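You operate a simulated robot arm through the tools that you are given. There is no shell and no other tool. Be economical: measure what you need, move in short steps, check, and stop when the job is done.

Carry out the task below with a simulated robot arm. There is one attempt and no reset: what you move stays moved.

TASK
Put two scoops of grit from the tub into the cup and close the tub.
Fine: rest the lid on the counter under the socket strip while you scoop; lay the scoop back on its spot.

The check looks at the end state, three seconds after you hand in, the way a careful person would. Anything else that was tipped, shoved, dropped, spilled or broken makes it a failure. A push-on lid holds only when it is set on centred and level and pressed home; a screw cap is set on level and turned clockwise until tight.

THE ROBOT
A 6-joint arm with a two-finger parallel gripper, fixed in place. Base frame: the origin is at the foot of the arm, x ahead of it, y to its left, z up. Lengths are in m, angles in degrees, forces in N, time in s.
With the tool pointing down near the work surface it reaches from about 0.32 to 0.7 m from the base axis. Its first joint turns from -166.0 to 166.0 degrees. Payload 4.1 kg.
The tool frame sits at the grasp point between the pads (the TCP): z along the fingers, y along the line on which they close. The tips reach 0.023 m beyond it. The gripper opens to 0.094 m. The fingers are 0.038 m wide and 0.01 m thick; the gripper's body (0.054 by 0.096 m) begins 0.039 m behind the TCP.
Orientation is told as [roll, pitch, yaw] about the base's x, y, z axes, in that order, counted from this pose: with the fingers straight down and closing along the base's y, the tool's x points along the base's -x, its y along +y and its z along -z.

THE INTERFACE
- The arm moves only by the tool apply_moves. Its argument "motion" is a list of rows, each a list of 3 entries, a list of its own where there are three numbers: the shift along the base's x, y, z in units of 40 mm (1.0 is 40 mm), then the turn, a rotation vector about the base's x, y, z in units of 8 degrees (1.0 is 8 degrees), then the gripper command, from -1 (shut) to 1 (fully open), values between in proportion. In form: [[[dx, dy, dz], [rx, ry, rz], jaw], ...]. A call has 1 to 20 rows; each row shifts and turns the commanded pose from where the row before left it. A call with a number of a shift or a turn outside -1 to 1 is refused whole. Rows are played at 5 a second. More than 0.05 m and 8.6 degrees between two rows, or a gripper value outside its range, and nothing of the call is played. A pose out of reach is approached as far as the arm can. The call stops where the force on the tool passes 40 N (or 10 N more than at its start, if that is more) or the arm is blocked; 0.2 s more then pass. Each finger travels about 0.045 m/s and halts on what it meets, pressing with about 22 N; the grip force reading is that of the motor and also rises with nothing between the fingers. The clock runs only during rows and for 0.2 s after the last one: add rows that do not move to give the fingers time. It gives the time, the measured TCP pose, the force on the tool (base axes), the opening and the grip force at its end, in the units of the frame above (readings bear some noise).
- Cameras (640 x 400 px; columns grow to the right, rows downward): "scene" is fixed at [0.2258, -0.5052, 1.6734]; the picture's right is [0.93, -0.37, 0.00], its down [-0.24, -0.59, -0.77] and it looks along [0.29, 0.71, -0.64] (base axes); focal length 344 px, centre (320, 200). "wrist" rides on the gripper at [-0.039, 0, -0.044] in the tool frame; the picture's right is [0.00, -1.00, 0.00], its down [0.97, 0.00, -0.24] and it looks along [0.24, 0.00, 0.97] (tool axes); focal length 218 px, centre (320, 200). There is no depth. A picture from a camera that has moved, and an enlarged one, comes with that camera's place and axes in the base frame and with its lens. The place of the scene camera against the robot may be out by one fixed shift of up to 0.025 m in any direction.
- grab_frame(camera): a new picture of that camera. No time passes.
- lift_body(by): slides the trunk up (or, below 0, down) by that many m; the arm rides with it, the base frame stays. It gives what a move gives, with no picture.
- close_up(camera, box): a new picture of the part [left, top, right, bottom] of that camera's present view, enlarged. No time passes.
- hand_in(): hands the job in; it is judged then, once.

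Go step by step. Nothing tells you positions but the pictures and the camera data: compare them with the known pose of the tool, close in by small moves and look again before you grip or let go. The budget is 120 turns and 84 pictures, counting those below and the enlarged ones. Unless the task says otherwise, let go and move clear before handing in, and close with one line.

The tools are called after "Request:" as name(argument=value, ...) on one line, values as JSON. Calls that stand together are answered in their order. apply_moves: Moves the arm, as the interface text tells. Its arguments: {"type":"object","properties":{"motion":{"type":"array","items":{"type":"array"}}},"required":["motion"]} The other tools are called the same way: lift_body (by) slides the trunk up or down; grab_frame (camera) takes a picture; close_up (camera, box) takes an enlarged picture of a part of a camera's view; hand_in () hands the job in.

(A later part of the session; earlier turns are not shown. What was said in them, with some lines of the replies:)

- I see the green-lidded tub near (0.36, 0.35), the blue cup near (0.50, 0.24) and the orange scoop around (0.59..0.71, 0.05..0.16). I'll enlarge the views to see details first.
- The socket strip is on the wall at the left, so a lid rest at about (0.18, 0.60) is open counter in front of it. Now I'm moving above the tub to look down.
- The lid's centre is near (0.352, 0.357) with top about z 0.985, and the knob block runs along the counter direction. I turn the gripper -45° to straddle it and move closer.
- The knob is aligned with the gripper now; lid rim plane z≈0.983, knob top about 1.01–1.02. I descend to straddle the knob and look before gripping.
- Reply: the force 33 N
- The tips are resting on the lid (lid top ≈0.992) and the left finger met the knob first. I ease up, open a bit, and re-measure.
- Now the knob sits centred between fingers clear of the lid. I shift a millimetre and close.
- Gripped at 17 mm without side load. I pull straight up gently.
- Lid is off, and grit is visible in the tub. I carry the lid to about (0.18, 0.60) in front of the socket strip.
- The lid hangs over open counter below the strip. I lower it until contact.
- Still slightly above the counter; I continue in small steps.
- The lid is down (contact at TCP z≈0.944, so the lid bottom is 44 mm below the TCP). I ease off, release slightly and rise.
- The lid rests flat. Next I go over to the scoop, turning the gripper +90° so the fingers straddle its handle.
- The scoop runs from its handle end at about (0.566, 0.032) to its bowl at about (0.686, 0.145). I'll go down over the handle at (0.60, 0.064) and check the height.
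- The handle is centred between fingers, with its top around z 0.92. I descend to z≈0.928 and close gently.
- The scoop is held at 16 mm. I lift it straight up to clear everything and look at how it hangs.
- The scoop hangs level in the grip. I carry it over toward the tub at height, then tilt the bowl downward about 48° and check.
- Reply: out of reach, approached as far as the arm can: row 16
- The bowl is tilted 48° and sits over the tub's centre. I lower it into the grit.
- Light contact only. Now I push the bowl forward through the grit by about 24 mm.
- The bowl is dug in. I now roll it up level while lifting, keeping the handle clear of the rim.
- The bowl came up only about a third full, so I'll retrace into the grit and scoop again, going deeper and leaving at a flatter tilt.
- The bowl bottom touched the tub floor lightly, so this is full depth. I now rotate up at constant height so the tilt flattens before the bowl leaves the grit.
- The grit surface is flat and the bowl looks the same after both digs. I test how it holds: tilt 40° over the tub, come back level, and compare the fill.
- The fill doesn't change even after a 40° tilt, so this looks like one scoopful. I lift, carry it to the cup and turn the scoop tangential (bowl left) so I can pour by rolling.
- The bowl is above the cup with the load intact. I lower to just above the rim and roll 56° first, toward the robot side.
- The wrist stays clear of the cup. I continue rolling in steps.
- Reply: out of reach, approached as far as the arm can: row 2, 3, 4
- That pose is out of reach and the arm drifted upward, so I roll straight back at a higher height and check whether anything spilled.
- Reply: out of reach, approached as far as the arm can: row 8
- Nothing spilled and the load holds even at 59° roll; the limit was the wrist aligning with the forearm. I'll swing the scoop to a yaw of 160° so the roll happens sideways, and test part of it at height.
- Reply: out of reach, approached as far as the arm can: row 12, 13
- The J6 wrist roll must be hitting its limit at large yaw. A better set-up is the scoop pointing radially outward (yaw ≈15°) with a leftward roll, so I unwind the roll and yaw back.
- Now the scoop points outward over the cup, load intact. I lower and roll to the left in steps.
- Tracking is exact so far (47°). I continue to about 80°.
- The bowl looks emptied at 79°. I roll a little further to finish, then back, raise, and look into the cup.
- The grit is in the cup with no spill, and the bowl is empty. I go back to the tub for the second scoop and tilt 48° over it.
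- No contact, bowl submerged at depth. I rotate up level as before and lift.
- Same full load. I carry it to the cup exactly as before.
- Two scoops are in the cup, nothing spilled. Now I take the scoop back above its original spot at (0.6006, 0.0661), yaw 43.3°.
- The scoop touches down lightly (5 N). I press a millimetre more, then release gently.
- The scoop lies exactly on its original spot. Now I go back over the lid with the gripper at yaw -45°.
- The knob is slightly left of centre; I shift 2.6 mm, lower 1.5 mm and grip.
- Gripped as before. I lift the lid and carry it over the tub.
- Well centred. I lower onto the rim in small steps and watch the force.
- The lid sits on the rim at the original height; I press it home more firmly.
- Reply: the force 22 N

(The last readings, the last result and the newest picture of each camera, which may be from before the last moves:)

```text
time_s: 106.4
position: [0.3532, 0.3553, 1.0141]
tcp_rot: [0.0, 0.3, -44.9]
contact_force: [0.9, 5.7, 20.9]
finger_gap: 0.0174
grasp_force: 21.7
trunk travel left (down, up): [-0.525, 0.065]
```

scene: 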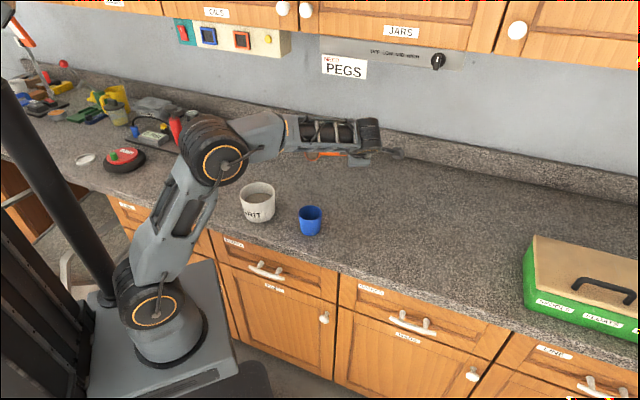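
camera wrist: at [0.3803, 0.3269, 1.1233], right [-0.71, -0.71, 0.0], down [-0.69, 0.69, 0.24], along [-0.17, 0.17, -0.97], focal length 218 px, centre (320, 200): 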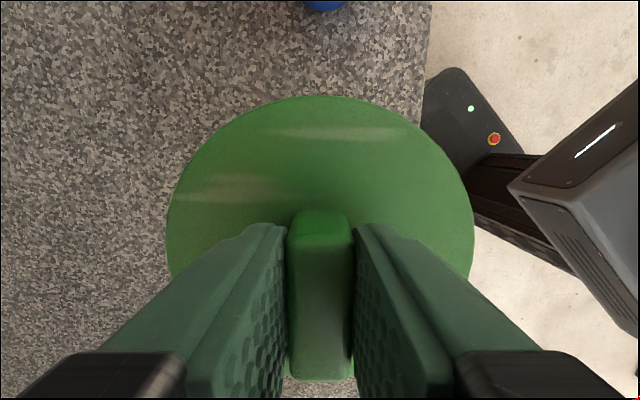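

Request:
close_up(camera="scene", box=[220, 150, 300, 230])

Request:
grab_frame(camera="wrist")

```text
5.00 times, centred on (260, 190) of scene
camera zoom: at [0.2258, -0.5052, 1.6734], right [0.93, -0.37, 0.0], down [-0.24, -0.59, -0.77], along [0.29, 0.71, -0.64], focal length 1719 px, centre (620, 250)
```

zoom: 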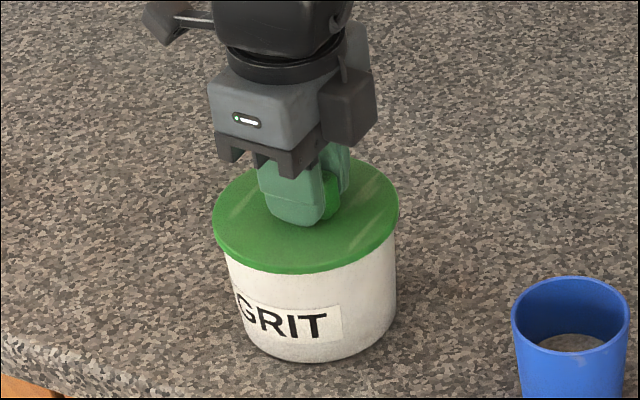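

```text
15 pictures are left
camera wrist: at [0.3816, 0.3275, 1.059], right [-0.71, -0.71, 0.0], down [-0.69, 0.68, 0.24], along [-0.17, 0.17, -0.97], focal length 218 px, centre (320, 200)
```

wrist: 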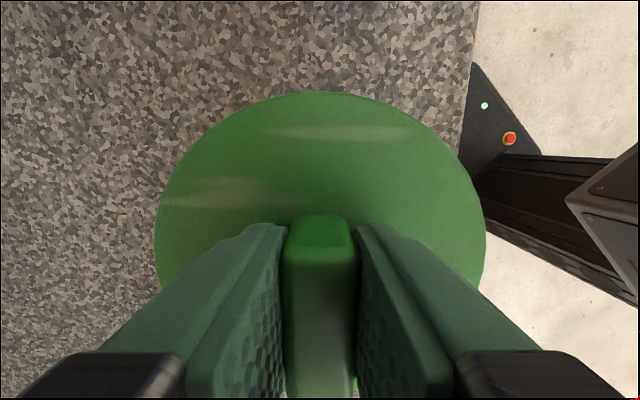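

The fingers slid down the knob onto the lid plate; lid height looks right. I press firmly through the finger tips (symmetrically around the centre).

Request:
apply_moves(motion=[[[0, 0, -0.04], [0, 0, 0], -1], [[0, 0, -0.04], [0, 0, 0], -1], [[0, 0, -0.04], [0, 0, 0], -1], [[0, 0, -0.04], [0, 0, 0], -1], [[0, 0, -0.04], [0, 0, 0], -1]])

Request:
close_up(camera="scene", box=[220, 160, 420, 285])

```text
time_s: 107.1
position: [0.3553, 0.3556, 1.0134]
tcp_rot: [0.4, 0.1, -44.8]
contact_force: [-2.3, 0.0, 13.5]
finger_gap: 0.0174
grasp_force: 21.8
trunk travel left (down, up): [-0.525, 0.065]
stopped in row 3: the force on the tool passed its limit (the readings are from after the stop); the commanded pose is now the measured one
```

```text
3.20 times, centred on (320, 222) of scene
camera zoom: at [0.2258, -0.5052, 1.6734], right [0.93, -0.37, 0.0], down [-0.24, -0.59, -0.77], along [0.29, 0.71, -0.64], focal length 1100 px, centre (320, 128)
```

zoom: 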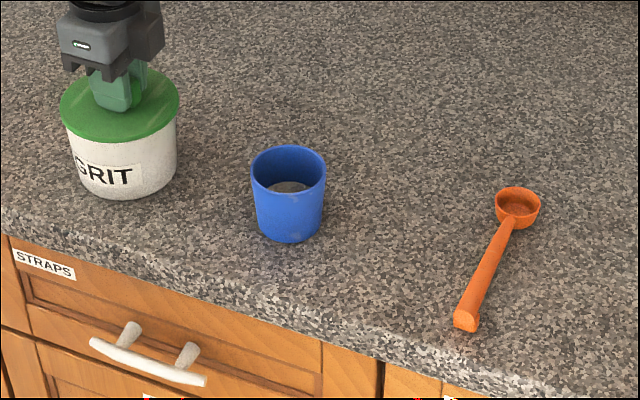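

I press once more to be sure, then open and lift clear.

Request:
apply_moves(motion=[[[0, 0, -0.06], [0, 0, 0], -1], [[0, 0, -0.06], [0, 0, 0], -1], [[0, 0, -0.06], [0, 0, 0], -1]])

Request:
apply_moves(motion=[[[0, 0, 0.06], [0, 0, 0], -0.8], [[0, 0, 0], [0, 0, 0], -0.5], [[0, 0, 0], [0, 0, 0], -0.2], [[0, 0, 0], [0, 0, 0], 0.1], [[0, 0, 0], [0, 0, 0], 0.1], [[0, 0, 0.5], [0, 0, 0], 0.1], [[0, 0, 0.9], [0, 0, 0], 0.1], [[0, 0, 0.9], [0, 0, 0], 0.1], [[0, 0, 0], [0, 0, 0], 0.1]])

Request:
close_up(camera="scene", box=[220, 150, 300, 230])

Request:
grab_frame(camera="wrist")

```text
time_s: 107.7
position: [0.3554, 0.3569, 1.0151]
tcp_rot: [0.8, 0.4, -44.9]
contact_force: [-6.2, -4.1, 17.3]
finger_gap: 0.0174
grasp_force: 21.9
trunk travel left (down, up): [-0.525, 0.065]
stopped in row 2: the force on the tool passed its limit (the readings are from after the stop); the commanded pose is now the measured one
```

```text
time_s: 109.7
position: [0.3564, 0.3569, 1.106]
tcp_rot: [0.6, 0.3, -45.0]
contact_force: [0.5, -0.1, -0.1]
finger_gap: 0.0517
grasp_force: 0.1
trunk travel left (down, up): [-0.525, 0.065]
```

```text
5.00 times, centred on (260, 190) of scene
camera zoom: at [0.2258, -0.5052, 1.6734], right [0.93, -0.37, 0.0], down [-0.24, -0.59, -0.77], along [0.29, 0.71, -0.64], focal length 1719 px, centre (620, 250)
```

zoom: 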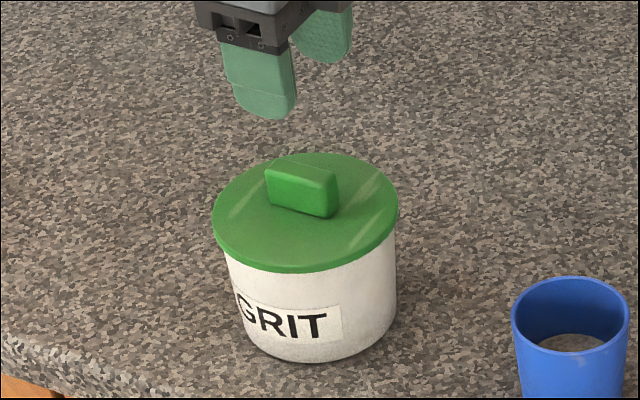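

```text
12 pictures are left
camera wrist: at [0.3841, 0.3286, 1.1493], right [-0.71, -0.71, -0.01], down [-0.69, 0.68, 0.24], along [-0.17, 0.18, -0.97], focal length 218 px, centre (320, 200)
```

wrist: 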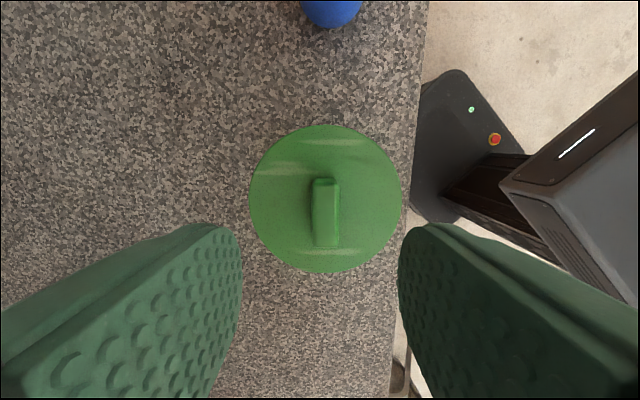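

Request:
close_up(camera="scene", box=[220, 160, 420, 285])

Request:
close_up(camera="scene", box=[235, 175, 285, 210])

```text
3.20 times, centred on (320, 222) of scene
camera zoom: at [0.2258, -0.5052, 1.6734], right [0.93, -0.37, 0.0], down [-0.24, -0.59, -0.77], along [0.29, 0.71, -0.64], focal length 1100 px, centre (320, 128)
```

zoom: 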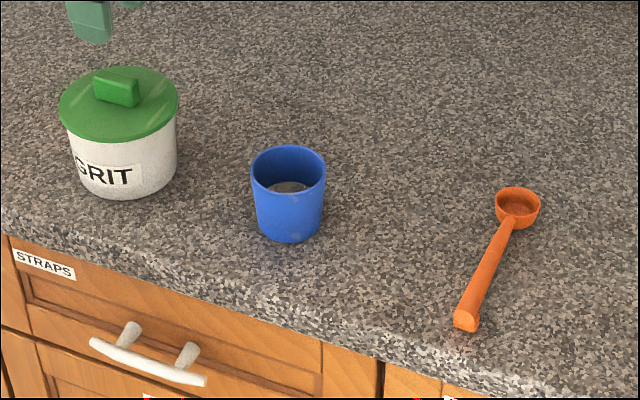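

```text
11.43 times, centred on (260, 192) of scene
camera zoom: at [0.2258, -0.5052, 1.6734], right [0.93, -0.37, 0.0], down [-0.24, -0.59, -0.77], along [0.29, 0.71, -0.64], focal length 3928 px, centre (1006, 286)
```

zoom: 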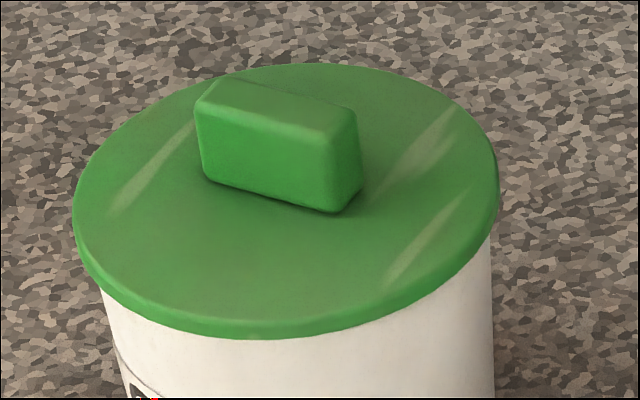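

The closed tub matches its original look, the scoop is on its spot and the cup holds two scoops. I move clear and hand in.

Request:
apply_moves(motion=[[[0, 0, 0.9], [0, 0, 0], 0.1], [[0, 0, 0.9], [0, 0, 0], 0.1], [[0, 0, 0.9], [0, 0, 0], 0.1], [[0, 0, 0], [0, 0, 0], 0.1]])

Request:
grab_frame(camera="scene")

```text
time_s: 110.7
position: [0.3568, 0.3559, 1.2161]
tcp_rot: [0.6, 0.2, -44.9]
contact_force: [-0.9, -0.1, -0.3]
finger_gap: 0.0516
grasp_force: 0.0
trunk travel left (down, up): [-0.525, 0.065]
```

```text
9 pictures are left
```

scene: 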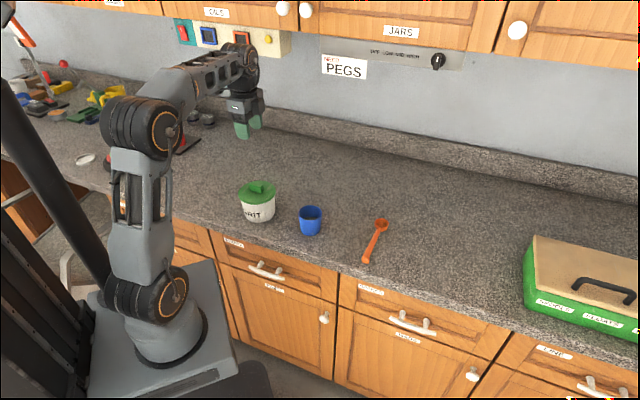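

The tub, cup and scoop are all in place and the arm is clear, so I'm handing in.

Request:
hand_in()

```text
The job is handed in.
```

I put two scoops of grit in the cup, pressed the lid back onto the tub, and laid the scoop back on its spot; I saw no spills. Each scoop filled only about a third of the bowl; digging deeper gave the same amount.
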